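You operate a simulated robot arm through the tools that you are given. There is no shell and no other tool.

You run a simulated robot arm. Do the job below in one go: nothing can be reset, and whatever is moved stays where it is left.

Task
Give the carriage pot the fills and mists that the cream card names.
Fine: the card names the mix too; fills before mists; end with the carriage at LOAD.

It is judged by the outcome, as a careful person would: the job done as asked, and still so three seconds after it is handed in. It fails if anything else is knocked over, pushed out of place, dropped, spilled or broken.

Robot
A 6-joint arm with a two-finger gripper, fixed in place. Base frame: the origin is at the foot of the arm, x ahead of it, y to its left, z up; the work surface is at about z = 0.75. Lengths are in m, angles in rad, forces in N, time in s.
With the tool pointing down near the work surface it reaches from about 0.32 to 0.68 m from the base axis. Its first joint turns from -1.152 to 1.152 rad. Payload 2.45 kg.
The tool frame sits at the grasp point between the pads (the TCP): z along the fingers, y along the line on which they close. The tips reach 0.03 m beyond it. Largest opening 0.106 m; the body of the gripper starts 0.079 m behind the TCP.
Orientation is that of the tool frame in the base frame, as a unit quaternion [w, x, y, z]. With the fingers straight down and closing along the base's y, the tool's x points along the base's -x, its y along +y and its z along -z.

Tools
- The arm moves only by the tool apply_moves. Its argument "increments" is a list that holds one entry, the list of rows, each a list of 7 numbers: the shift along the base's x, y, z in units of 20 mm (1.0 is 20 mm), then the turn, a rotation vector about the base's x, y, z in units of 5 degrees (1.0 is 5 degrees), then the opening in per cent of the stroke, from 0 (shut) to 100 (fully open). In form: [[[dx, dy, dz, wx, wy, wz, hand], ...]]. A call has 1 to 20 rows; each row shifts and turns the commanded pose from where the row before left it. A call with a number of a shift or a turn outside -1 to 1 is refused whole. Each row takes 0.2 s and may step no farther than 0.05 m and 0.15 rad from the row before; otherwise, or with a gripper value out of range, the whole call is refused. A pose out of reach is approached as far as the arm can. The call stops where the force on the tool passes 40 N (or 10 N more than at its start, if that is more) or the arm is blocked; 0.2 s more then pass. The fingers move at their own pace (about 0.153 m/s each) and stop on an object; they squeeze with about 39 N. The grip force told is the motor's: it shows also when the fingers shut on nothing. Time passes only in rows, and 0.2 s behind the last, so rows that do not move let the fingers close. The reply holds the time, the measured pose of the TCP, the force on the tool along the base axes, the opening and the grip force, in the units named above and with some noise, with the torque about the TCP (base axes, N m) and any sound that the robot's microphone picked up.
- Cameras (640 x 400 px; columns grow to the right, rows downward): "scene" is fixed at [0.0622, 0.4275, 1.3914]; the picture's right is [-0.60, -0.80, 0.00], its down [-0.48, 0.36, -0.80] and it looks along [0.64, -0.48, -0.60] (base axes); focal length 234 px, centre (320, 200). "wrist" rides on the gripper at [0.076, -0.002, -0.106] in the tool frame; the picture's right is [0.02, 1.00, 0.00], its down [-0.78, 0.02, -0.62] and it looks along [-0.62, 0.01, 0.78] (tool axes); focal length 247 px, centre (320, 200). There is no depth. A picture from a camera that has moved, and an enlarged one, comes with that camera's place and axes in the base frame and with its lens. The place of the scene camera against the robot may be out by one fixed shift of up to 0.018 m in any direction.
- capture(camera): a new picture of that camera. The clock stands still meanwhile.
- enlarge(camera, box): a new picture of the part [left, top, right, bottom] of that camera's present view, enlarged. The clock stands still meanwhile.
- hand_in(): hands the job in; it is judged then, once.

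Nothing tells you positions but the pictures and the camera data. Unless the task says otherwise, let go and move clear before handing in.

The tools are called after "Request:" by a JSON object that holds its "method" and its "body". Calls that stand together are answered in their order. apply_moves: Moves the arm, as the interface text tells. Its arguments: {"type":"object","properties":{"increments":{"type":"array"}},"required":["increments"]} The other tools are called the same way: capture (camera) takes a picture; enlarge (camera, box) takes an enlarged picture of a part of a camera's view; hand_in () hands the job in.

At the start:

```text
time_s: 0.0
tcp_pos: [0.4146, -0.0138, 1.1759]
tcp_rot: [0.0, -0.001, 1.0, 0.0]
ft_force: [-1.0, 0.1, 0.3]
wrist_torque: [-0.02, 0.01, 0.02]
gripper_width: 0.106
finger_force: 0.0
```

scene: 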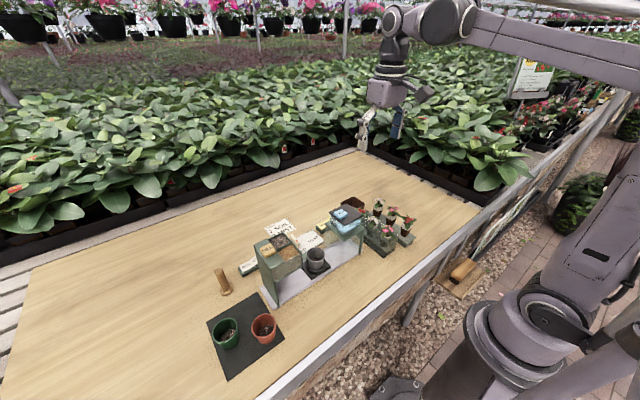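
wrist: 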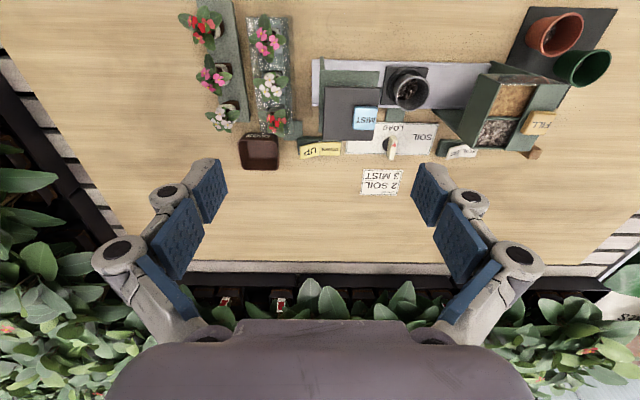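

I see a potting-bench device with a track, a carriage pot, a fill station and a mist station, plus cards lying beside it. I'll look closer at the cards and controls before moving.

Request:
{"method": "enlarge", "body": {"camera": "wrist", "box": [300, 50, 460, 200]}}

Request:
{"method": "enlarge", "body": {"camera": "wrist", "box": [430, 50, 590, 170]}}

Request:
{"method": "enlarge", "body": {"camera": "scene", "box": [230, 190, 370, 310]}}

Request:
{"method": "enlarge", "body": {"camera": "scene", "box": [310, 180, 430, 270]}}

```text
2.67 times, centred on (380, 125) of wrist
camera zoom: at [0.3379, -0.0168, 1.2816], right [-0.02, 1.0, 0.0], down [0.78, 0.02, 0.62], along [0.62, 0.01, -0.78], focal length 659 px, centre (160, 400)
```

zoom: 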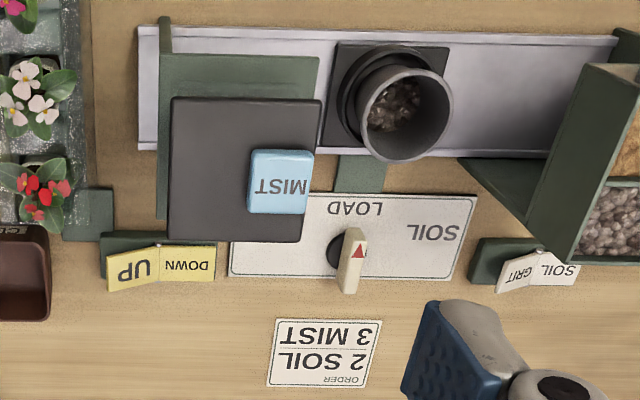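

```text
3.33 times, centred on (510, 110) of wrist
camera zoom: at [0.3379, -0.0168, 1.2816], right [-0.02, 1.0, 0.0], down [0.78, 0.02, 0.62], along [0.62, 0.01, -0.78], focal length 823 px, centre (-313, 500)
```

zoom: 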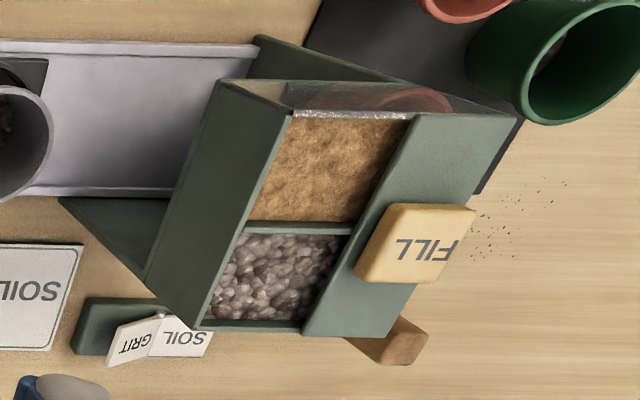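

```text
3.33 times, centred on (300, 250) of scene
camera zoom: at [0.0622, 0.4275, 1.3914], right [-0.6, -0.8, 0.0], down [-0.48, 0.36, -0.8], along [0.64, -0.48, -0.6], focal length 780 px, centre (387, 33)
```

zoom: 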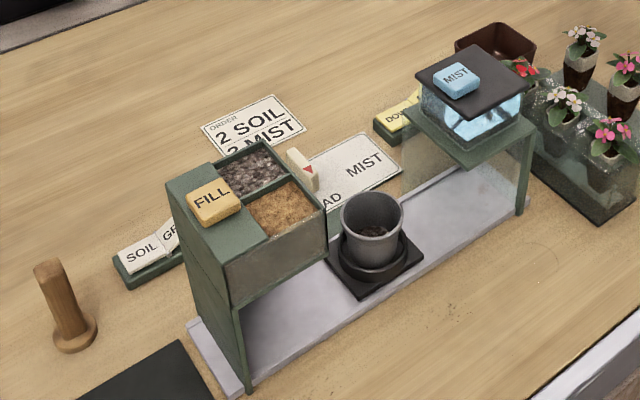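

```text
4.44 times, centred on (370, 225) of scene
camera zoom: at [0.0622, 0.4275, 1.3914], right [-0.6, -0.8, 0.0], down [-0.48, 0.36, -0.8], along [0.64, -0.48, -0.6], focal length 1039 px, centre (98, 89)
```

zoom: 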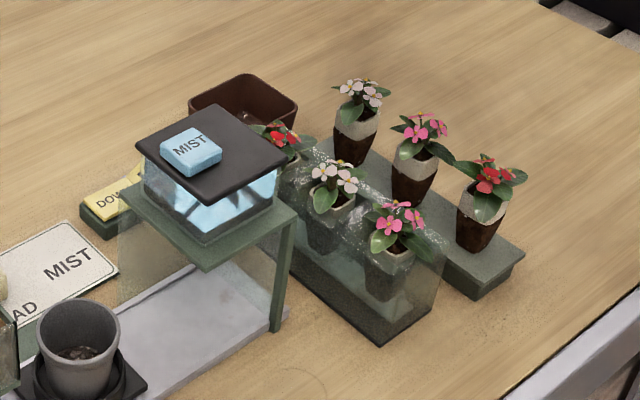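

The card by the dial reads "ORDER 2 SOIL 3 MIST". I'll check whether there is any other card, and inspect the dial, the rockers and the sign.

Request:
{"method": "enlarge", "body": {"camera": "scene", "box": [490, 40, 580, 110]}}

Request:
{"method": "enlarge", "body": {"camera": "scene", "box": [255, 205, 335, 255]}}

Request:
{"method": "enlarge", "body": {"camera": "wrist", "box": [340, 110, 420, 210]}}

Request:
{"method": "enlarge", "body": {"camera": "wrist", "box": [290, 120, 370, 170]}}

Request:
{"method": "enlarge", "body": {"camera": "wrist", "box": [430, 130, 510, 180]}}

Request:
{"method": "enlarge", "body": {"camera": "wrist", "box": [170, 0, 310, 180]}}

Request:
{"method": "enlarge", "body": {"camera": "scene", "box": [430, 220, 510, 300]}}

```text
5.71 times, centred on (535, 75) of scene
camera zoom: at [0.0622, 0.4275, 1.3914], right [-0.6, -0.8, 0.0], down [-0.48, 0.36, -0.8], along [0.64, -0.48, -0.6], focal length 1336 px, centre (-909, 914)
```

zoom: 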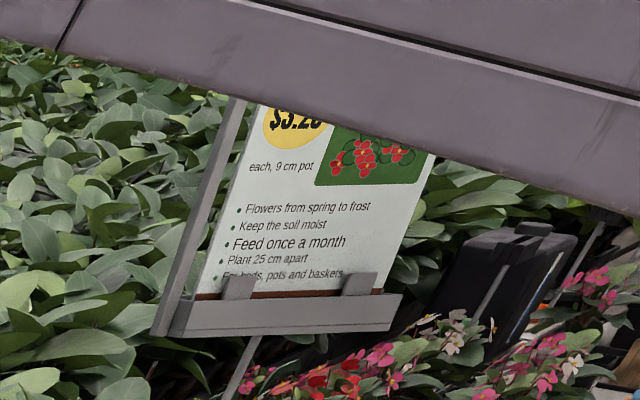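

```text
8.00 times, centred on (295, 230) of scene
camera zoom: at [0.0622, 0.4275, 1.3914], right [-0.6, -0.8, 0.0], down [-0.48, 0.36, -0.8], along [0.64, -0.48, -0.6], focal length 1871 px, centre (520, -40)
```

zoom: 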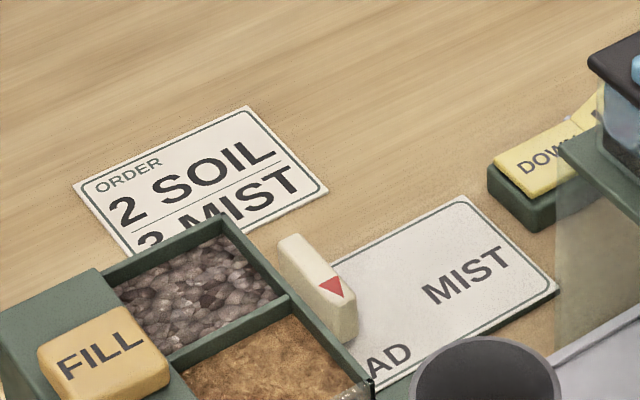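

```text
4.00 times, centred on (380, 160) of wrist
camera zoom: at [0.3379, -0.0168, 1.2816], right [-0.02, 1.0, 0.0], down [0.78, 0.02, 0.62], along [0.62, 0.01, -0.78], focal length 988 px, centre (80, 360)
```

zoom: 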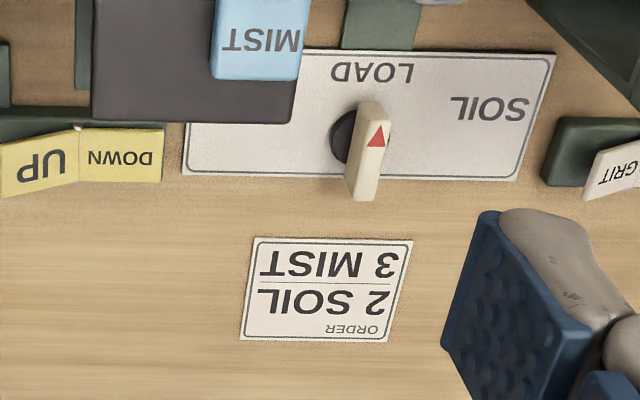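

```text
8.00 times, centred on (330, 145) of wrist
camera zoom: at [0.3379, -0.0168, 1.2816], right [-0.02, 1.0, 0.0], down [0.78, 0.02, 0.62], along [0.62, 0.01, -0.78], focal length 1976 px, centre (240, 640)
```

zoom: 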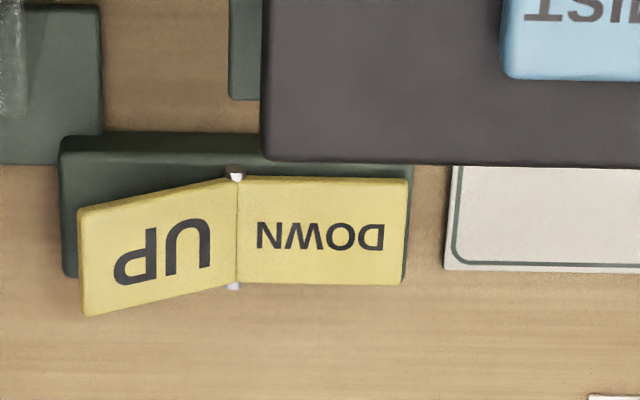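

```text
8.00 times, centred on (470, 155) of wrist
camera zoom: at [0.3379, -0.0168, 1.2816], right [-0.02, 1.0, 0.0], down [0.78, 0.02, 0.62], along [0.62, 0.01, -0.78], focal length 1976 px, centre (-880, 560)
```

zoom: 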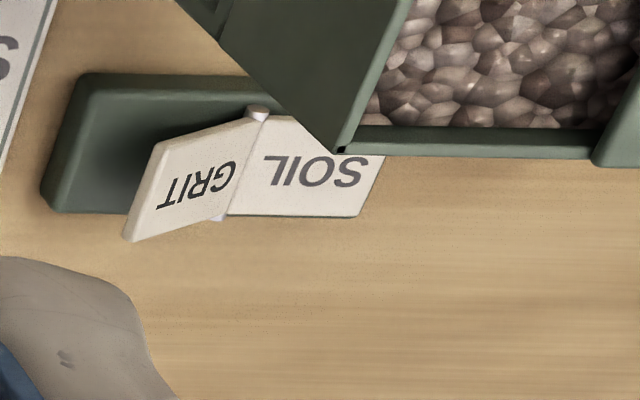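

```text
2.22 times, centred on (240, 90) of wrist
camera zoom: at [0.3379, -0.0168, 1.2816], right [-0.02, 1.0, 0.0], down [0.78, 0.02, 0.62], along [0.62, 0.01, -0.78], focal length 549 px, centre (498, 444)
```

zoom: 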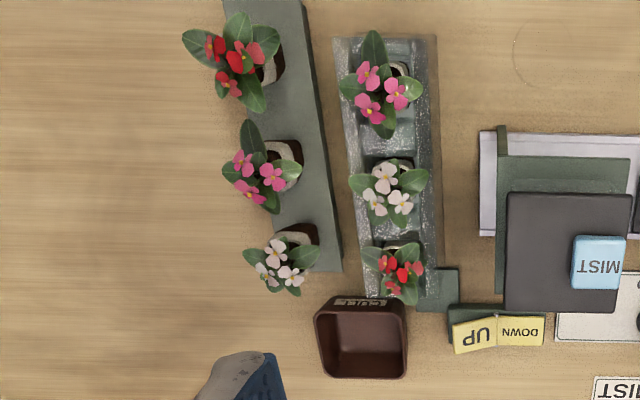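

```text
5.00 times, centred on (470, 260) of scene
camera zoom: at [0.0622, 0.4275, 1.3914], right [-0.6, -0.8, 0.0], down [-0.48, 0.36, -0.8], along [0.64, -0.48, -0.6], focal length 1169 px, centre (-430, -100)
```

zoom: 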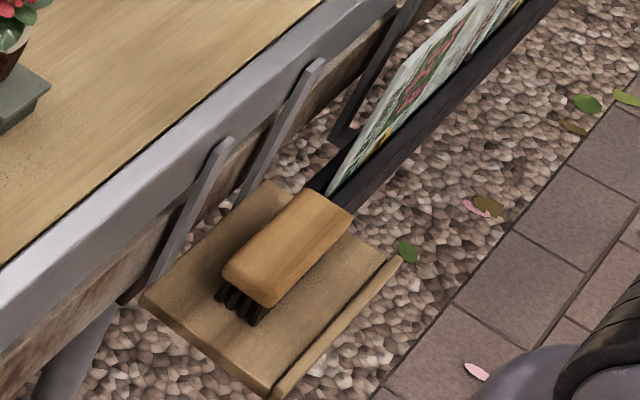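

The order is 2 SOIL and 3 MIST. The dial points to LOAD, the white rocker seems to be at SOIL already, and the yellow rocker belongs to the plant cover, so I'll leave it alone. I'll move the wrist camera over the machine to fix positions.

Request:
{"method": "apply_moves", "body": {"increments": [[[0, 1, 0, 0, 0, 0, 100], [0, 1, 0, 0, 0, 0, 100], [0, 1, 0, 0, 0, 0, 100], [0, 1, 0, 0, 0, 0, 100], [0, 1, 0, 0, 0, 0, 100], [0, 1, 0, 0, 0, 0, 100], [0, 1, 0, 0, 0, 0, 100], [0, 0.7, 0, 0, 0, 0, 100], [0, 0, 0, 0, 0, 0, 100]]]}}

Request:
{"method": "capture", "body": {"camera": "wrist"}}

```text
time_s: 2.0
tcp_pos: [0.4152, 0.1406, 1.1757]
tcp_rot: [0.0, 0.001, 1.0, 0.0]
ft_force: [0.7, -0.4, 0.0]
wrist_torque: [-0.03, -0.02, 0.0]
gripper_width: 0.1061
finger_force: 0.0
```

```text
taken
camera wrist: at [0.3392, 0.1386, 1.281], right [-0.02, 1.0, 0.0], down [0.78, 0.02, 0.62], along [0.62, 0.01, -0.78], focal length 247 px, centre (320, 200)
```

wrist: 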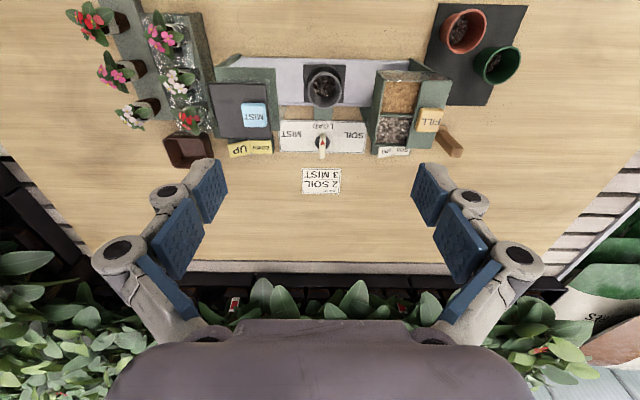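

Request:
{"method": "enlarge", "body": {"camera": "wrist", "box": [200, 50, 330, 200]}}

Request:
{"method": "enlarge", "body": {"camera": "wrist", "box": [280, 110, 360, 160]}}

Request:
{"method": "enlarge", "body": {"camera": "wrist", "box": [350, 60, 470, 160]}}

Request:
{"method": "enlarge", "body": {"camera": "wrist", "box": [360, 130, 424, 170]}}

Request:
{"method": "enlarge", "body": {"camera": "wrist", "box": [200, 70, 280, 120]}}

```text
2.67 times, centred on (265, 125) of wrist
camera zoom: at [0.3392, 0.1386, 1.281], right [-0.02, 1.0, 0.0], down [0.78, 0.02, 0.62], along [0.62, 0.01, -0.78], focal length 659 px, centre (467, 400)
```

zoom: 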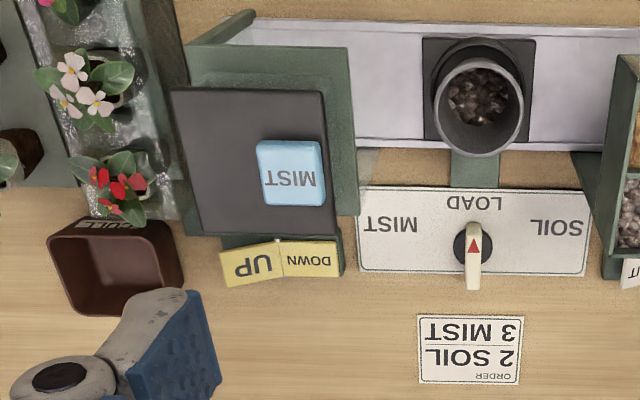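

```text
8.00 times, centred on (320, 135) of wrist
camera zoom: at [0.3392, 0.1386, 1.281], right [-0.02, 1.0, 0.0], down [0.78, 0.02, 0.62], along [0.62, 0.01, -0.78], focal length 1976 px, centre (320, 720)
```

zoom: 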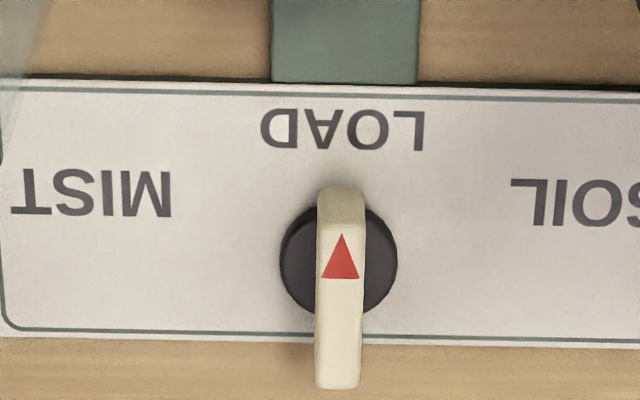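

```text
4.00 times, centred on (410, 110) of wrist
camera zoom: at [0.3392, 0.1386, 1.281], right [-0.02, 1.0, 0.0], down [0.78, 0.02, 0.62], along [0.62, 0.01, -0.78], focal length 988 px, centre (-40, 560)
```

zoom: 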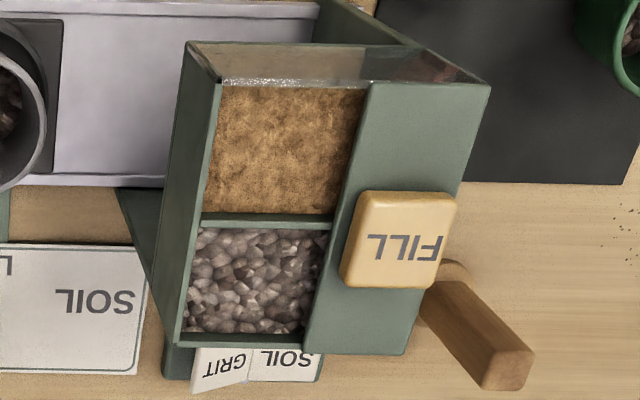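

```text
10.00 times, centred on (392, 150) of wrist
camera zoom: at [0.3392, 0.1386, 1.281], right [-0.02, 1.0, 0.0], down [0.78, 0.02, 0.62], along [0.62, 0.01, -0.78], focal length 2470 px, centre (-400, 700)
```

zoom: 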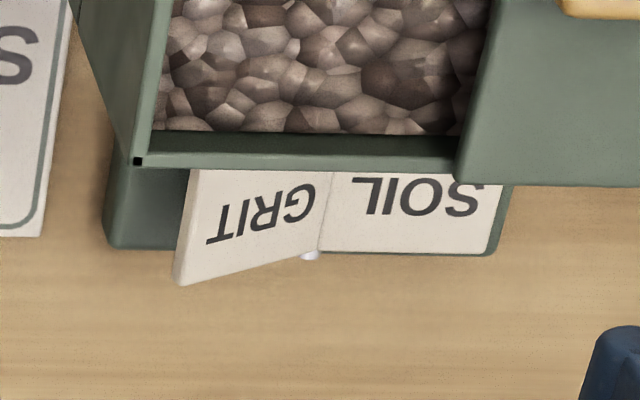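

```text
8.00 times, centred on (240, 95) of wrist
camera zoom: at [0.3392, 0.1386, 1.281], right [-0.02, 1.0, 0.0], down [0.78, 0.02, 0.62], along [0.62, 0.01, -0.78], focal length 1976 px, centre (960, 1040)
```

zoom: 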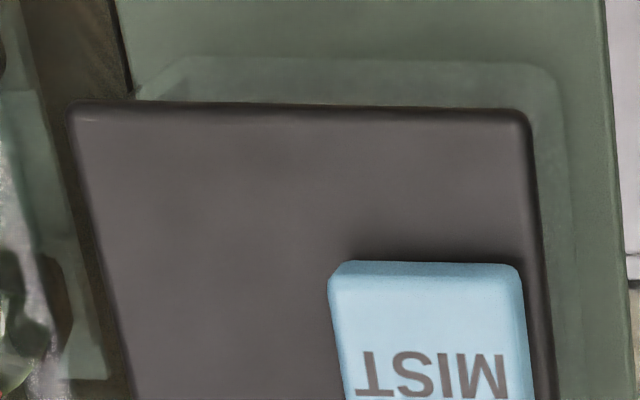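

Request:
{"method": "enlarge", "body": {"camera": "scene", "box": [300, 0, 460, 180]}}

Request:
{"method": "capture", "body": {"camera": "scene"}}

```text
2.22 times, centred on (380, 90) of scene
camera zoom: at [0.0622, 0.4275, 1.3914], right [-0.6, -0.8, 0.0], down [-0.48, 0.36, -0.8], along [0.64, -0.48, -0.6], focal length 520 px, centre (187, 444)
```

zoom: 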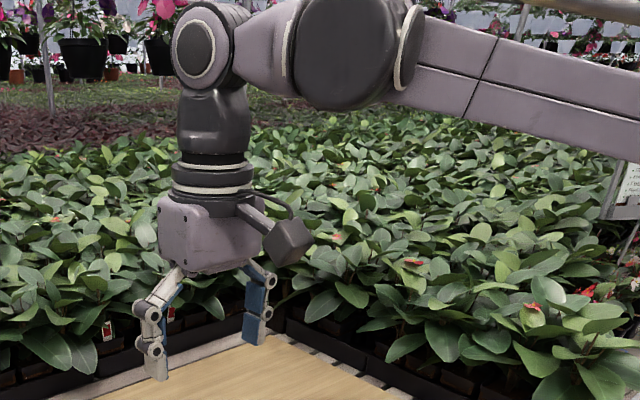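

```text
taken
```

scene: 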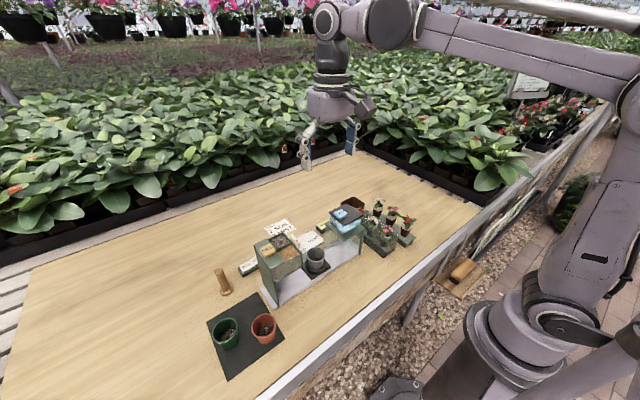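

The machine is clear in both views: knob axis near (0.587, 0.147), FILL near (0.466, 0.300, 0.93) and MIST near (0.466, 0.051, 0.93). The camera housing would swing close to the hopper, so I'll turn the tool 180° at height to put the camera on the free +x side.

Request:
{"method": "apply_moves", "body": {"increments": [[[0.5, 0, 0, 0, 0, 1, 100], [0.5, 0, 0, 0, 0, 1, 100], [0.5, 0, 0, 0, 0, 1, 100], [0.5, 0, 0, 0, 0, 1, 100], [0.5, 0, 0, 0, 0, 1, 100], [0.5, 0, 0, 0, 0, 1, 100], [0.5, 0, 0, 0, 0, 1, 100], [0.5, 0, 0, 0, 0, 1, 100], [0, 0, 0, 0, 0, 1, 100], [0, 0, 0, 0, 0, 1, 100], [0, 0, 0, 0, 0, 1, 100], [0, 0, 0, 0, 0, 1, 100], [0, 0, 0, 0, 0, 1, 100], [0, 0, 0, 0, 0, 1, 100], [0, 0, 0, 0, 0, 1, 100], [0, 0, 0, 0, 0, 1, 100], [0, 0, 0, 0, 0, 1, 100], [0, 0, 0, 0, 0, 1, 100], [0, 0, 0, 0, 0, 0, 100]]]}}

Request:
{"method": "capture", "body": {"camera": "wrist"}}

```text
time_s: 6.0
tcp_pos: [0.4956, 0.1411, 1.1768]
tcp_rot: [0.0, 0.707, -0.707, 0.0]
ft_force: [-0.7, 0.7, -0.7]
wrist_torque: [0.02, 0.02, 0.03]
gripper_width: 0.1058
finger_force: 0.2
```

```text
taken
camera wrist: at [0.4965, 0.0631, 1.2821], right [-1.0, -0.02, 0.0], down [-0.02, 0.78, 0.62], along [-0.01, 0.62, -0.78], focal length 247 px, centre (320, 200)
```

wrist: 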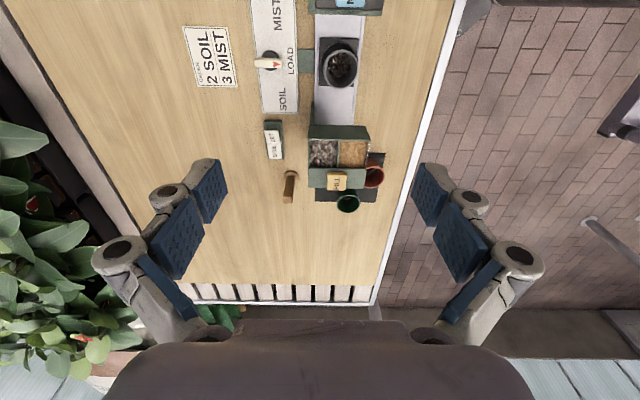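

Request:
{"method": "apply_moves", "body": {"increments": [[[0, 0, 0, 0, 0, 1, 100], [0, 0, 0, 0, 0, 1, 100], [0, 0, 0, 0, 0, 1, 100], [0, 0, 0, 0, 0, 1, 100], [0, 0, 0, 0, 0, 1, 100], [0, 0, 0, 0, 0, 1, 100], [0, 0, 0, 0, 0, 1, 100], [0, 0, 0, 0, 0, 1, 100], [0, 0, 0, 0, 0, 1, 100], [0, 0, 0, 0, 0, 1, 100], [0, 0, 0, 0, 0, 1, 100], [0, 0, 0, 0, 0, 1, 100], [0, 0, 0, 0, 0, 1, 100], [0, 0, 0, 0, 0, 1, 100], [0, 0, 0, 0, 0, 1, 100], [0, 0, 0, 0, 0, 1, 100], [0, 0, 0, 0, 0, 1, 100], [0, 0, 0, 0, 0, 1, 100], [0, 0, 0, 0, 0, 0, 100]]]}}

Request:
{"method": "capture", "body": {"camera": "wrist"}}

```text
time_s: 10.0
tcp_pos: [0.4959, 0.1399, 1.1758]
tcp_rot: [0.001, 1.0, 0.001, 0.001]
ft_force: [0.1, 0.3, 0.6]
wrist_torque: [-0.04, -0.04, -0.01]
gripper_width: 0.1059
finger_force: 0.2
```

```text
taken
camera wrist: at [0.5704, 0.1407, 1.2813], right [0.02, -1.0, 0.0], down [-0.78, -0.02, 0.62], along [-0.62, -0.01, -0.78], focal length 247 px, centre (320, 200)
```

wrist: 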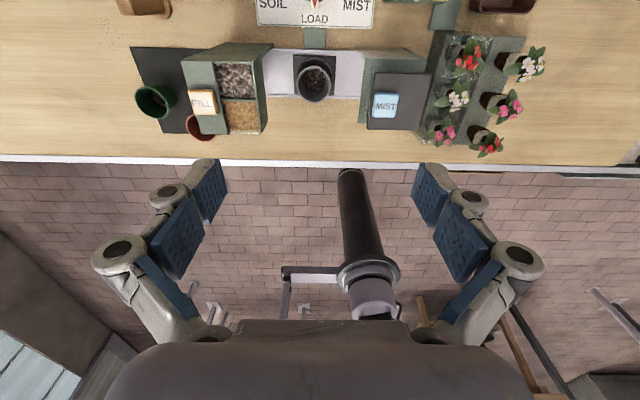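

The flip worked and a new triangulation confirms FILL near (0.465, 0.297, 0.936) and MIST near (0.463, 0.049, 0.934). Next I'll come down over the knob for a closer look.

Request:
{"method": "apply_moves", "body": {"increments": [[[0.5, 0.04, -0.98, 0, 0, 0, 100], [0.5, 0.04, -0.98, 0, 0, 0, 100], [0.5, 0.04, -0.98, 0, 0, 0, 100], [0.5, 0.04, -0.98, 0, 0, 0, 100], [0.5, 0.04, -0.98, 0, 0, 0, 100], [0.5, 0.04, -0.98, 0, 0, 0, 100], [0.5, 0.04, -0.98, 0, 0, 0, 100], [0.5, 0.04, -0.98, 0, 0, 0, 100], [0.5, 0.04, -0.98, 0, 0, 0, 100], [0, 0, 0, 0, 0, 0, 100]]]}}

Request:
{"method": "capture", "body": {"camera": "wrist"}}

Request:
{"method": "enlarge", "body": {"camera": "wrist", "box": [240, 20, 400, 120]}}

Request:
{"method": "enlarge", "body": {"camera": "wrist", "box": [100, 20, 260, 120]}}

```text
time_s: 12.2
tcp_pos: [0.5858, 0.1456, 1.0004]
tcp_rot: [0.0, 1.0, -0.001, 0.0]
ft_force: [-0.2, -0.1, -0.2]
wrist_torque: [0.0, 0.0, 0.01]
gripper_width: 0.1062
finger_force: 0.0
```

```text
taken
camera wrist: at [0.6619, 0.1462, 1.1067], right [0.02, -1.0, 0.0], down [-0.78, -0.02, 0.62], along [-0.62, -0.01, -0.78], focal length 247 px, centre (320, 200)
```

wrist: 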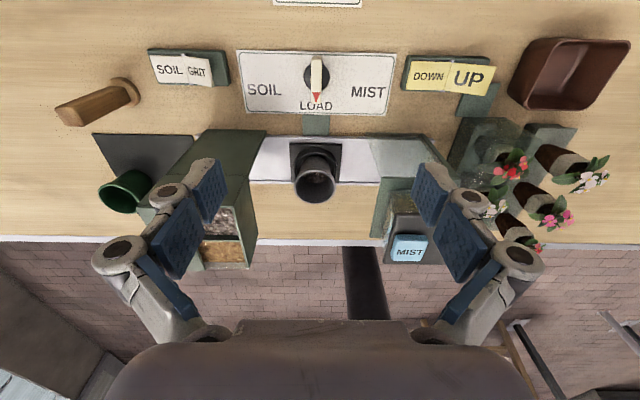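

```text
4.00 times, centred on (320, 70) of wrist
camera zoom: at [0.6619, 0.1462, 1.1067], right [0.02, -1.0, 0.0], down [-0.78, -0.02, 0.62], along [-0.62, -0.01, -0.78], focal length 988 px, centre (320, 720)
```

zoom: 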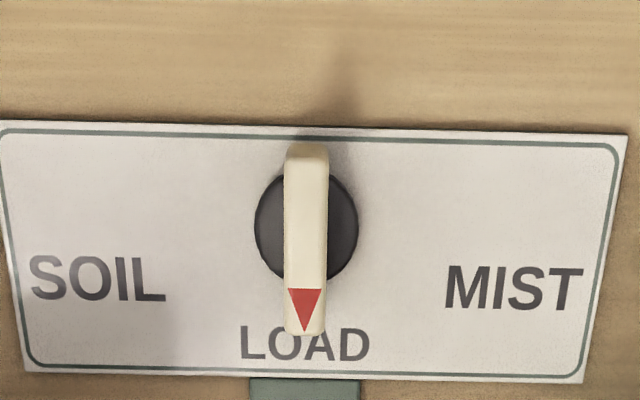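

```text
4.00 times, centred on (180, 70) of wrist
camera zoom: at [0.6619, 0.1462, 1.1067], right [0.02, -1.0, 0.0], down [-0.78, -0.02, 0.62], along [-0.62, -0.01, -0.78], focal length 988 px, centre (880, 720)
```

zoom: 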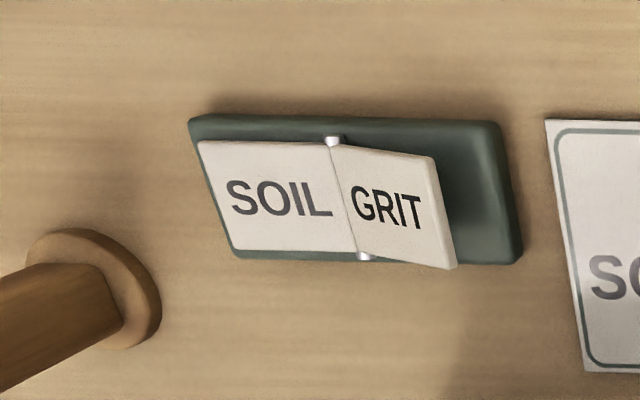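

The white rocker lies flat on SOIL, so the mix is already right; the yellow one lies flat on DOWN with the cover down, which agrees with that reading. I'll lower over the knob with the fingers astride the bar.

Request:
{"method": "apply_moves", "body": {"increments": [[[0.11, 0.17, -1, 0, 0, 0, 45], [0, 0, -1, 0, 0, 0, 45], [0, 0, -1, 0, 0, 0, 45], [0, 0, -1, 0, 0, 0, 45], [0, 0, -1, 0, 0, 0, 45], [0, 0, -1, 0, 0, 0, 45], [0, 0, -1, 0, 0, 0, 45], [0, 0, -1, 0, 0, 0, 45], [0, 0, 0, 0, 0, 0, 45]]]}}

Request:
{"method": "capture", "body": {"camera": "wrist"}}

Request:
{"method": "enlarge", "body": {"camera": "scene", "box": [230, 160, 370, 280]}}

```text
time_s: 14.2
tcp_pos: [0.5865, 0.1493, 0.8401]
tcp_rot: [0.0, 1.0, 0.0, 0.0]
ft_force: [0.2, 0.8, -0.7]
wrist_torque: [0.0, 0.01, 0.02]
gripper_width: 0.0476
finger_force: 0.0
```

```text
taken
camera wrist: at [0.6625, 0.1497, 0.9458], right [0.02, -1.0, 0.0], down [-0.78, -0.02, 0.62], along [-0.62, -0.01, -0.78], focal length 247 px, centre (320, 200)
```

wrist: 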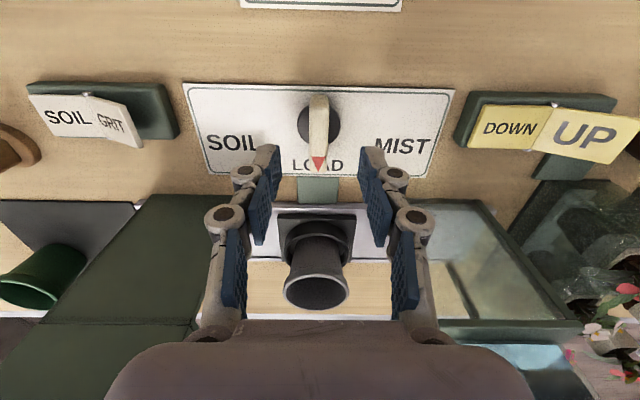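

```text
3.33 times, centred on (300, 220) of scene
camera zoom: at [0.0622, 0.4275, 1.3914], right [-0.6, -0.8, 0.0], down [-0.48, 0.36, -0.8], along [0.64, -0.48, -0.6], focal length 780 px, centre (387, 133)
```

zoom: 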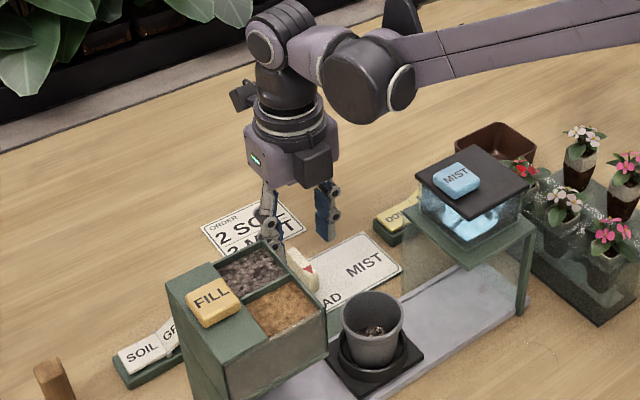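

The bar sits centred between the pads. I'll lower to about z 0.80, close on it, and check.

Request:
{"method": "apply_moves", "body": {"increments": [[[0.06, 0, -1, 0, 0, 0, 45], [0, 0, -1, 0, 0, 0, 45], [0, 0, 0, 0, 0, 0, 45]]]}}

Request:
{"method": "capture", "body": {"camera": "wrist"}}

Request:
{"method": "enlarge", "body": {"camera": "wrist", "box": [220, 60, 420, 200]}}

```text
time_s: 15.0
tcp_pos: [0.5881, 0.1503, 0.8014]
tcp_rot: [0.0, 1.0, 0.0, -0.001]
ft_force: [0.4, -0.2, 0.1]
wrist_torque: [-0.03, 0.0, -0.01]
gripper_width: 0.0476
finger_force: 0.1
```

```text
taken
camera wrist: at [0.6639, 0.1504, 0.9058], right [0.02, -1.0, 0.0], down [-0.78, -0.02, 0.62], along [-0.62, -0.01, -0.78], focal length 247 px, centre (320, 200)
```

wrist: 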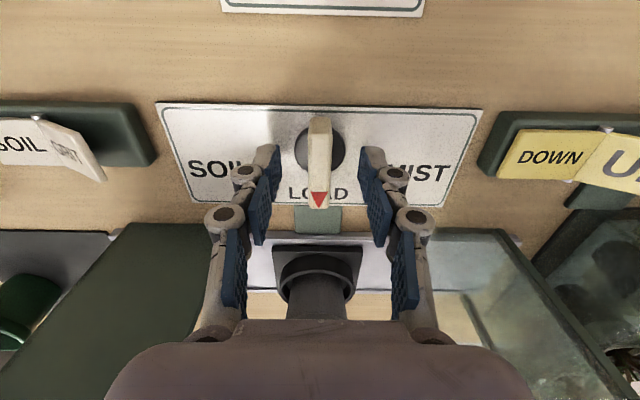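

```text
2.86 times, centred on (320, 130) of wrist
camera zoom: at [0.6639, 0.1504, 0.9058], right [0.02, -1.0, 0.0], down [-0.78, -0.02, 0.62], along [-0.62, -0.01, -0.78], focal length 706 px, centre (320, 400)
```

zoom: 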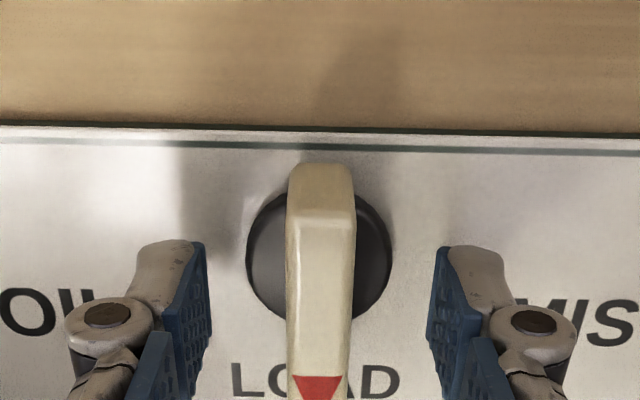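

Request:
{"method": "apply_moves", "body": {"increments": [[[0, -0.04, -0.1, 0, 0, 0, 0], [0, 0, 0, 0, 0, 0, 0], [0, 0, 0, 0, 0, 0, 0]]]}}

Request:
{"method": "capture", "body": {"camera": "wrist"}}

```text
time_s: 15.8
tcp_pos: [0.588, 0.1496, 0.8]
tcp_rot: [-0.001, 1.0, 0.0, 0.0]
ft_force: [3.6, 5.1, 26.0]
wrist_torque: [0.16, 0.63, 0.01]
gripper_width: 0.0127
finger_force: 39.6
```

```text
taken
camera wrist: at [0.6638, 0.1506, 0.9053], right [0.02, -1.0, 0.0], down [-0.78, -0.02, 0.62], along [-0.62, -0.01, -0.78], focal length 247 px, centre (320, 200)
```

wrist: 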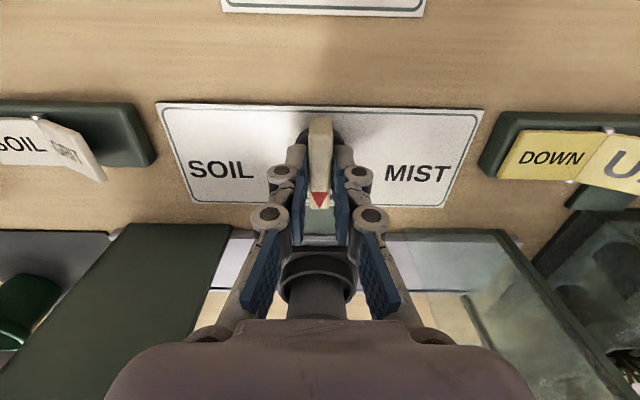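

Gripped at 12.7 mm, but there's a 26 N vertical load on the tool. I'll relieve that by rising slightly.

Request:
{"method": "apply_moves", "body": {"increments": [[[0, 0, 0.1, 0, 0, 0, 0], [0, 0, 0, 0, 0, 0, 0]]]}}

```text
time_s: 16.4
tcp_pos: [0.587, 0.1494, 0.7997]
tcp_rot: [0.0, 1.0, 0.001, 0.0]
ft_force: [-1.8, 9.0, 4.7]
wrist_torque: [0.27, -0.78, 0.02]
gripper_width: 0.0123
finger_force: 39.8
```

Request:
{"method": "apply_moves", "body": {"increments": [[[0, 0.04, 0, 0, 0, -0.5, 0], [0, 0, 0, 0, 0, -0.5, 0], [0, 0, 0, 0, 0, -0.5, 0], [0, 0, 0, 0, 0, -0.5, 0], [0, 0, 0, 0, 0, 0, 0]]]}}

Request:
{"method": "capture", "body": {"camera": "wrist"}}

Request:
{"method": "enlarge", "body": {"camera": "scene", "box": [230, 190, 370, 310]}}

```text
time_s: 17.6
tcp_pos: [0.5887, 0.15, 0.7995]
tcp_rot: [0.0, 0.996, -0.088, 0.0]
ft_force: [-9.1, 0.1, -30.2]
wrist_torque: [-0.04, -0.11, 0.03]
gripper_width: 0.0126
finger_force: 39.2
```

```text
taken
camera wrist: at [0.6633, 0.1374, 0.9051], right [-0.15, -0.99, 0.0], down [-0.77, 0.12, 0.62], along [-0.62, 0.1, -0.78], focal length 247 px, centre (320, 200)
```

wrist: 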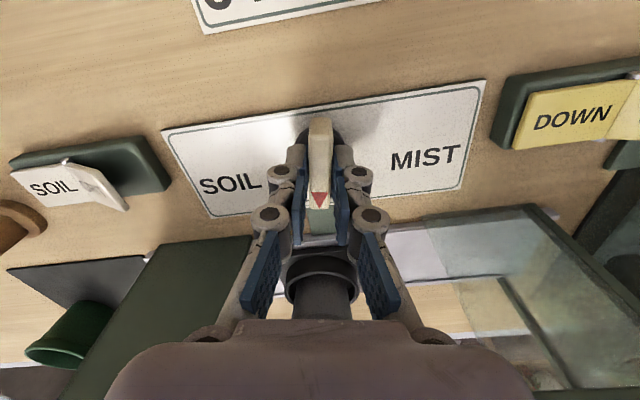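

```text
3.33 times, centred on (300, 250) of scene
camera zoom: at [0.0626, 0.4276, 1.3914], right [-0.6, -0.8, 0.0], down [-0.48, 0.36, -0.8], along [0.64, -0.48, -0.6], focal length 780 px, centre (387, 33)
```

zoom: 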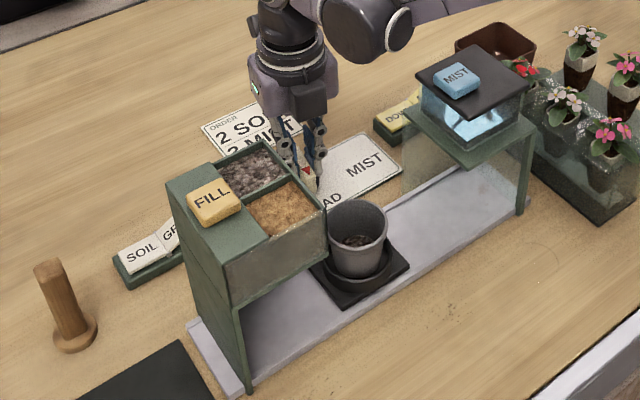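

The carriage moves with the knob (about 18 mm per 10°). I'll relieve the vertical pull slightly and keep turning toward SOIL.

Request:
{"method": "apply_moves", "body": {"increments": [[[0, 0, -0.06, 0, 0, 0, 0], [0.03, 0, 0, 0, 0, -0.6, 0], [0, 0, 0, 0, 0, -0.6, 0], [0, 0, 0, 0, 0, -0.6, 0], [0, 0, 0, 0, 0, -0.6, 0], [0, 0, 0, 0, 0, 0, 0]]]}}

```text
time_s: 19.0
tcp_pos: [0.588, 0.1496, 0.7992]
tcp_rot: [0.0, 0.981, -0.192, -0.001]
ft_force: [-14.7, -0.3, 34.3]
wrist_torque: [0.05, 0.58, 0.01]
gripper_width: 0.0127
finger_force: 39.1
```

Request:
{"method": "apply_moves", "body": {"increments": [[[-0.06, 0, 0.03, 0, 0, 0, 0], [0, 0, 0, 0, 0, 0, 0]]]}}

```text
time_s: 19.6
tcp_pos: [0.589, 0.1498, 0.8002]
tcp_rot: [0.0, 0.982, -0.191, 0.001]
ft_force: [-2.5, 2.9, 33.6]
wrist_torque: [0.38, 0.81, 0.0]
gripper_width: 0.0128
finger_force: 39.5
```

Request:
{"method": "apply_moves", "body": {"increments": [[[0, 0, 0.03, 0, 0, 0, 0], [0, 0, 0, 0, 0, 0, 0]]]}}

Request:
{"method": "capture", "body": {"camera": "wrist"}}

Request:
{"method": "enlarge", "body": {"camera": "scene", "box": [230, 190, 370, 310]}}

```text
time_s: 20.2
tcp_pos: [0.5875, 0.1491, 0.7992]
tcp_rot: [-0.001, 0.982, -0.191, 0.002]
ft_force: [5.1, 6.2, 30.8]
wrist_torque: [0.37, 0.29, -0.02]
gripper_width: 0.0128
finger_force: 39.1
```

```text
taken
camera wrist: at [0.6586, 0.1218, 0.9053], right [-0.35, -0.94, 0.0], down [-0.73, 0.28, 0.62], along [-0.58, 0.22, -0.78], focal length 247 px, centre (320, 200)
```

wrist: 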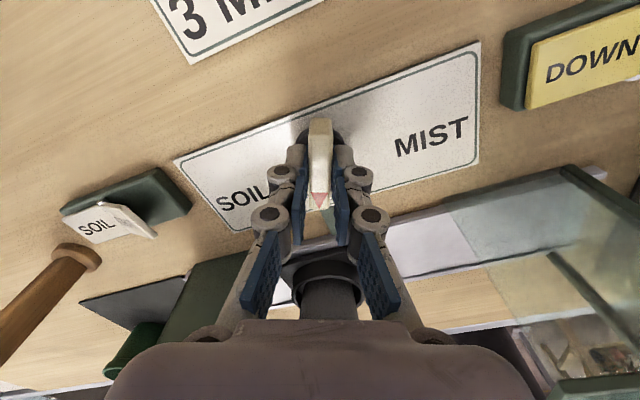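

```text
3.33 times, centred on (300, 250) of scene
camera zoom: at [0.0618, 0.4275, 1.3915], right [-0.6, -0.8, 0.0], down [-0.48, 0.36, -0.8], along [0.64, -0.48, -0.6], focal length 780 px, centre (387, 33)
```

zoom: 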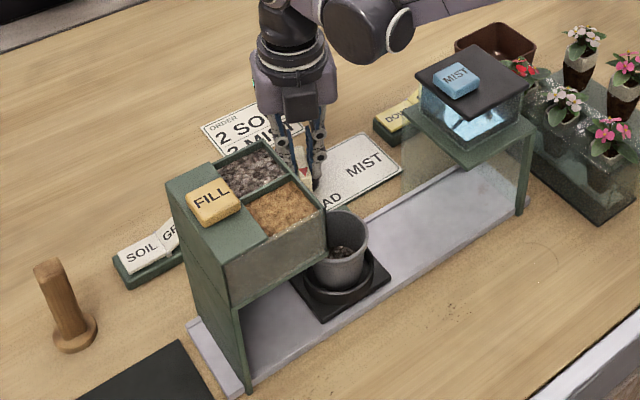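

The carriage is about a third of the way. I'll keep turning with a slight rise to relieve the load.

Request:
{"method": "apply_moves", "body": {"increments": [[[0, 0.02, 0.03, 0, 0, -0.6, 0], [0, 0, 0, 0, 0, -0.6, 0], [0, 0, 0, 0, 0, -0.6, 0], [0, 0, 0, 0, 0, -0.6, 0], [0, 0, 0, 0, 0, 0, 0]]]}}

```text
time_s: 21.4
tcp_pos: [0.5893, 0.1502, 0.8]
tcp_rot: [0.001, 0.956, -0.293, 0.0]
ft_force: [0.8, 3.8, -22.8]
wrist_torque: [-0.45, -0.79, -0.01]
gripper_width: 0.0127
finger_force: 39.7
```

Request:
{"method": "apply_moves", "body": {"increments": [[[0, 0, -0.02, 0, 0, -0.6, 0], [0, 0, 0, 0, 0, -0.6, 0], [0, 0, 0, 0, 0, -0.6, 0], [0, 0, 0, 0, 0, -0.6, 0], [0, 0, 0, 0, 0, 0, 0]]]}}

Request:
{"method": "capture", "body": {"camera": "wrist"}}

Request:
{"method": "enlarge", "body": {"camera": "scene", "box": [230, 190, 370, 310]}}

```text
time_s: 22.6
tcp_pos: [0.5881, 0.1494, 0.7989]
tcp_rot: [0.0, 0.92, -0.391, 0.0]
ft_force: [-0.6, -3.2, -10.6]
wrist_torque: [0.35, 0.42, 0.0]
gripper_width: 0.0127
finger_force: 38.6
```

```text
taken
camera wrist: at [0.6419, 0.0953, 0.9051], right [-0.71, -0.71, 0.0], down [-0.55, 0.55, 0.62], along [-0.44, 0.44, -0.78], focal length 247 px, centre (320, 200)
```

wrist: 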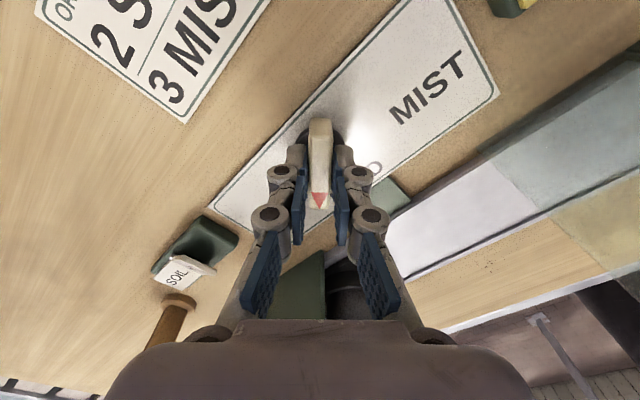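

```text
3.33 times, centred on (300, 250) of scene
camera zoom: at [0.0625, 0.4274, 1.3914], right [-0.6, -0.8, 0.0], down [-0.48, 0.36, -0.8], along [0.64, -0.48, -0.6], focal length 780 px, centre (387, 33)
```

zoom: 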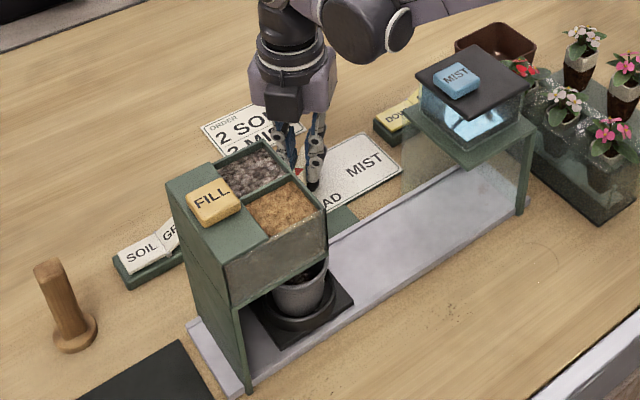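

Request:
{"method": "apply_moves", "body": {"increments": [[[0, 0, 0, 0, 0, -0.6, 0], [0, 0, 0, 0, 0, -0.6, 0], [0, 0, 0, 0, 0, -0.6, 0], [0, 0, 0, 0, 0, 0, 0]]]}}

Request:
{"method": "enlarge", "body": {"camera": "scene", "box": [230, 210, 350, 310]}}

```text
time_s: 23.6
tcp_pos: [0.588, 0.15, 0.7988]
tcp_rot: [0.0, 0.886, -0.463, 0.0]
ft_force: [0.4, -4.0, -25.9]
wrist_torque: [-0.11, 0.04, -0.03]
gripper_width: 0.013
finger_force: 39.1
```

```text
4.00 times, centred on (290, 260) of scene
camera zoom: at [0.0627, 0.4275, 1.3914], right [-0.6, -0.8, 0.0], down [-0.48, 0.36, -0.8], along [0.64, -0.48, -0.6], focal length 936 px, centre (440, -40)
```

zoom: 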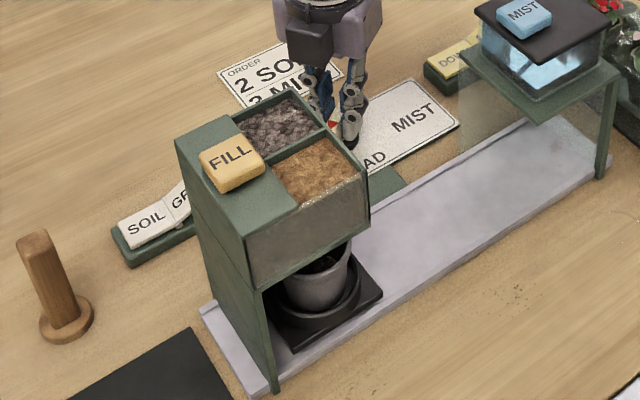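

Request:
{"method": "apply_moves", "body": {"increments": [[[0, 0, -0.02, 0, 0, -0.5, 0], [0, 0, 0, 0, 0, -0.5, 0], [0, 0, 0, 0, 0, 0, 0]]]}}

Request:
{"method": "enlarge", "body": {"camera": "scene", "box": [230, 210, 350, 310]}}

Request:
{"method": "capture", "body": {"camera": "wrist"}}

```text
time_s: 24.4
tcp_pos: [0.5889, 0.1497, 0.7996]
tcp_rot: [-0.001, 0.866, -0.501, 0.0]
ft_force: [8.9, -7.8, -10.5]
wrist_torque: [0.39, 0.11, 0.08]
gripper_width: 0.0122
finger_force: 39.7
```

```text
4.00 times, centred on (290, 260) of scene
camera zoom: at [0.0626, 0.4273, 1.3915], right [-0.6, -0.8, 0.0], down [-0.48, 0.36, -0.8], along [0.64, -0.48, -0.6], focal length 936 px, centre (440, -40)
```

zoom: 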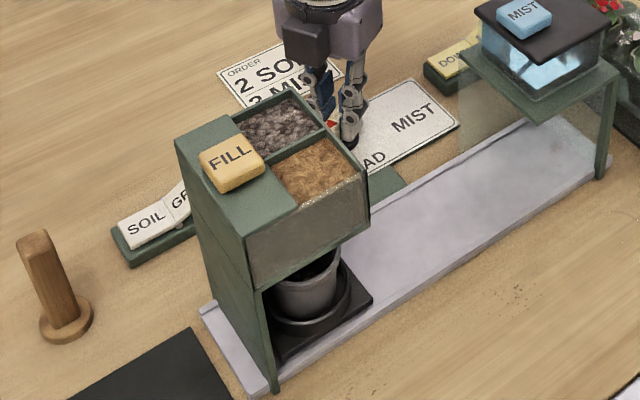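

```text
taken
camera wrist: at [0.6268, 0.0838, 0.9053], right [-0.86, -0.52, 0.0], down [-0.41, 0.67, 0.62], along [-0.32, 0.53, -0.78], focal length 247 px, centre (320, 200)
```

wrist: 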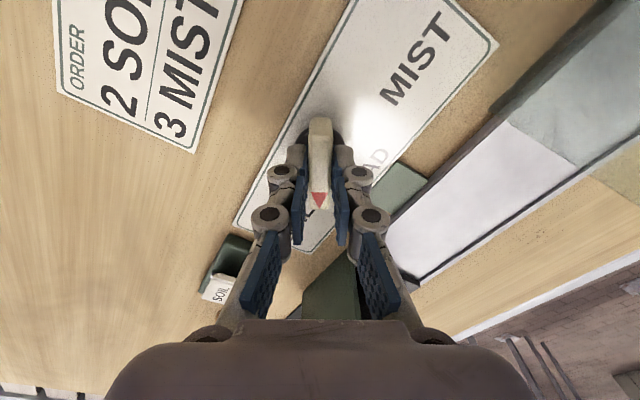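

Request:
{"method": "apply_moves", "body": {"increments": [[[-0.03, 0.03, 0, 0, 0, -0.5, 0], [0, 0, 0, 0, 0, 0, 0]]]}}

Request:
{"method": "enlarge", "body": {"camera": "scene", "box": [230, 210, 350, 310]}}

```text
time_s: 25.0
tcp_pos: [0.5881, 0.1508, 0.7987]
tcp_rot: [0.001, 0.855, -0.519, 0.002]
ft_force: [15.9, -11.2, -10.0]
wrist_torque: [0.04, -0.25, 0.93]
gripper_width: 0.0132
finger_force: 39.9
```

```text
4.00 times, centred on (290, 260) of scene
camera zoom: at [0.0628, 0.4273, 1.3915], right [-0.6, -0.8, 0.0], down [-0.48, 0.36, -0.8], along [0.64, -0.48, -0.6], focal length 936 px, centre (440, -40)
```

zoom: 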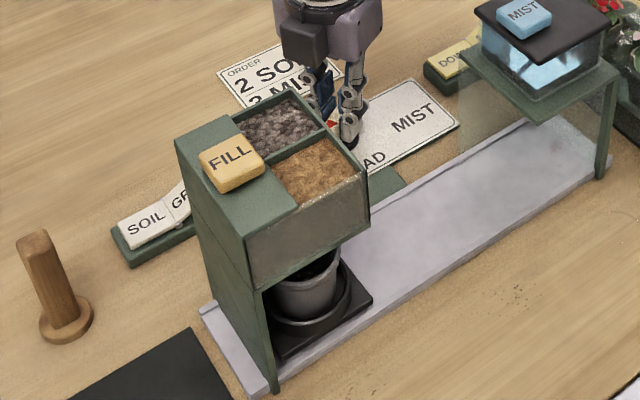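

The torque rise to 0.93 N·m shows the stop at about 60°, with the pot centred under the hopper. I'll ease off the stop, open and lift straight up.

Request:
{"method": "apply_moves", "body": {"increments": [[[0, 0, 0, 0, 0, 0.5, 0], [0, 0, 0, 0, 0, 0, 0], [0, 0, 0, 0, 0, 0, 45], [0, 0, 0, 0, 0, 0, 45], [0, 0, 0, 0, 0, 0, 45]]]}}

Request:
{"method": "capture", "body": {"camera": "wrist"}}

Request:
{"method": "enlarge", "body": {"camera": "scene", "box": [230, 210, 350, 310]}}

```text
time_s: 26.2
tcp_pos: [0.5871, 0.1521, 0.8]
tcp_rot: [-0.001, 0.866, -0.5, 0.0]
ft_force: [-0.1, -0.3, 0.3]
wrist_torque: [-0.05, 0.0, -0.03]
gripper_width: 0.0478
finger_force: 0.1
```

```text
taken
camera wrist: at [0.6258, 0.0858, 0.9052], right [-0.85, -0.52, 0.0], down [-0.41, 0.67, 0.62], along [-0.32, 0.53, -0.78], focal length 247 px, centre (320, 200)
```

wrist: 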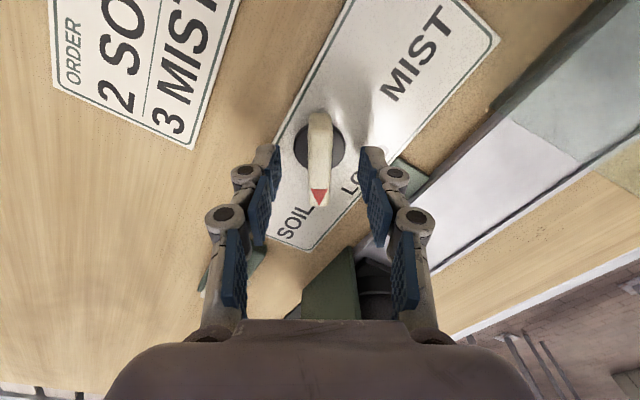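

```text
4.00 times, centred on (290, 260) of scene
camera zoom: at [0.0622, 0.4275, 1.3914], right [-0.6, -0.8, 0.0], down [-0.48, 0.36, -0.8], along [0.64, -0.48, -0.6], focal length 936 px, centre (440, -40)
```

zoom: 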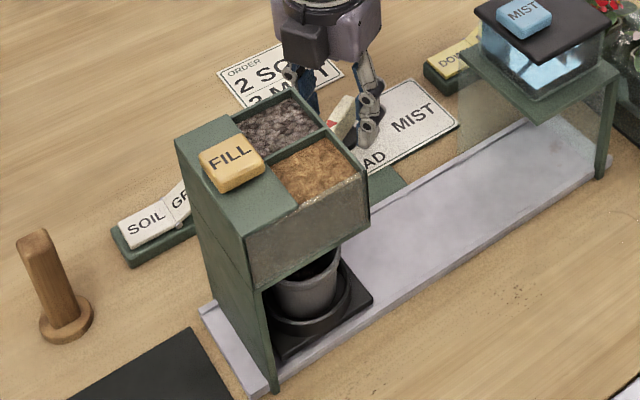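

The pointer is at SOIL and the pot stayed in place. I'll lift clear, close the fingers, and move over the FILL button.

Request:
{"method": "apply_moves", "body": {"increments": [[[0, 0, 0.5, 0, 0, 0, 45], [0, 0, 1, 0, 0, 0, 45], [0, 0, 1, 0, 0, 0, 45], [0, 0, 1, 0, 0, 0, 0], [0, 0, 1, 0, 0, 0, 0], [0, 0, 1, 0, 0, 0, 0], [0, 0, 1, 0, 0, 0, 0], [0, 0, 1, 0, 0, 0, 0], [0, 0, 1, 0, 0, 0, 0], [0, 0, 1, 0, 0, 0, 0], [0, 0, 1, 0, 0, 0, 0], [0, 0, 1, 0, 0, 0, 0], [0, 0, 0.5, 0, 0, 0, 0]]]}}

Request:
{"method": "apply_moves", "body": {"increments": [[[-0.76, 0.906, 0, 0, 0, 0, 0], [-0.76, 0.906, 0, 0, 0, 0, 0], [-0.76, 0.906, 0, 0, 0, 0, 0], [-0.76, 0.906, 0, 0, 0, 0, 0], [-0.76, 0.906, 0, 0, 0, 0, 0], [-0.76, 0.906, 0, 0, 0, 0, 0], [-0.76, 0.906, 0, 0, 0, 0, 0], [-0.76, 0.906, 0, 0, 0, 0, 0], [0, 0, 0, 0, 0, 0, 0]]]}}

Request:
{"method": "capture", "body": {"camera": "wrist"}}

Request:
{"method": "enlarge", "body": {"camera": "scene", "box": [220, 180, 360, 310]}}

```text
time_s: 29.0
tcp_pos: [0.5882, 0.1509, 1.0385]
tcp_rot: [0.0, 0.866, -0.5, 0.0]
ft_force: [0.8, 0.2, -0.2]
wrist_torque: [0.02, 0.0, 0.0]
gripper_width: 0.0
finger_force: 28.4
```

```text
time_s: 31.0
tcp_pos: [0.4653, 0.2965, 1.0388]
tcp_rot: [-0.001, 0.866, -0.499, 0.0]
ft_force: [0.4, 0.7, -0.3]
wrist_torque: [0.01, -0.01, -0.03]
gripper_width: 0.0001
finger_force: 28.8
```

```text
taken
camera wrist: at [0.505, 0.23, 1.144], right [-0.86, -0.52, 0.0], down [-0.41, 0.67, 0.62], along [-0.32, 0.53, -0.78], focal length 247 px, centre (320, 200)
```

wrist: 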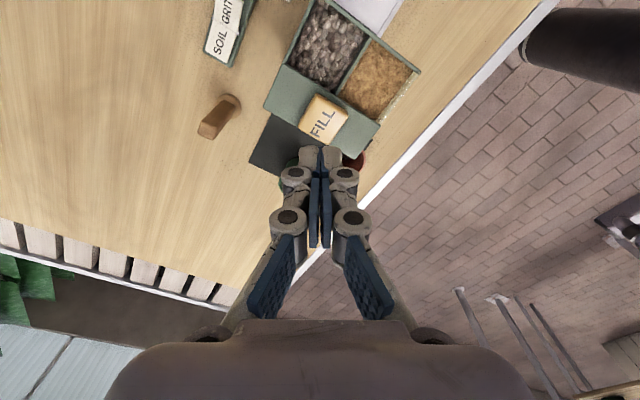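

```text
3.08 times, centred on (290, 245) of scene
camera zoom: at [0.0622, 0.4275, 1.3914], right [-0.6, -0.8, 0.0], down [-0.48, 0.36, -0.8], along [0.64, -0.48, -0.6], focal length 720 px, centre (412, 62)
```

zoom: 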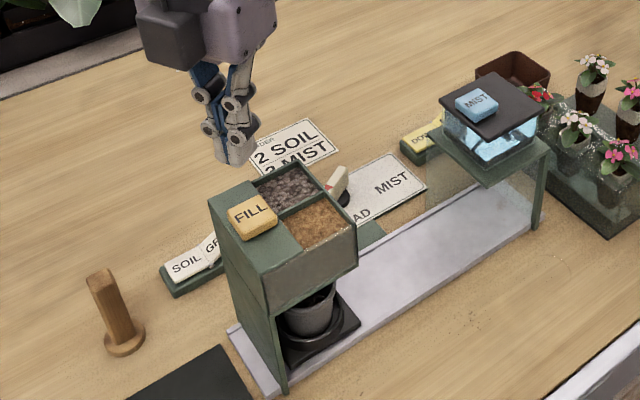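

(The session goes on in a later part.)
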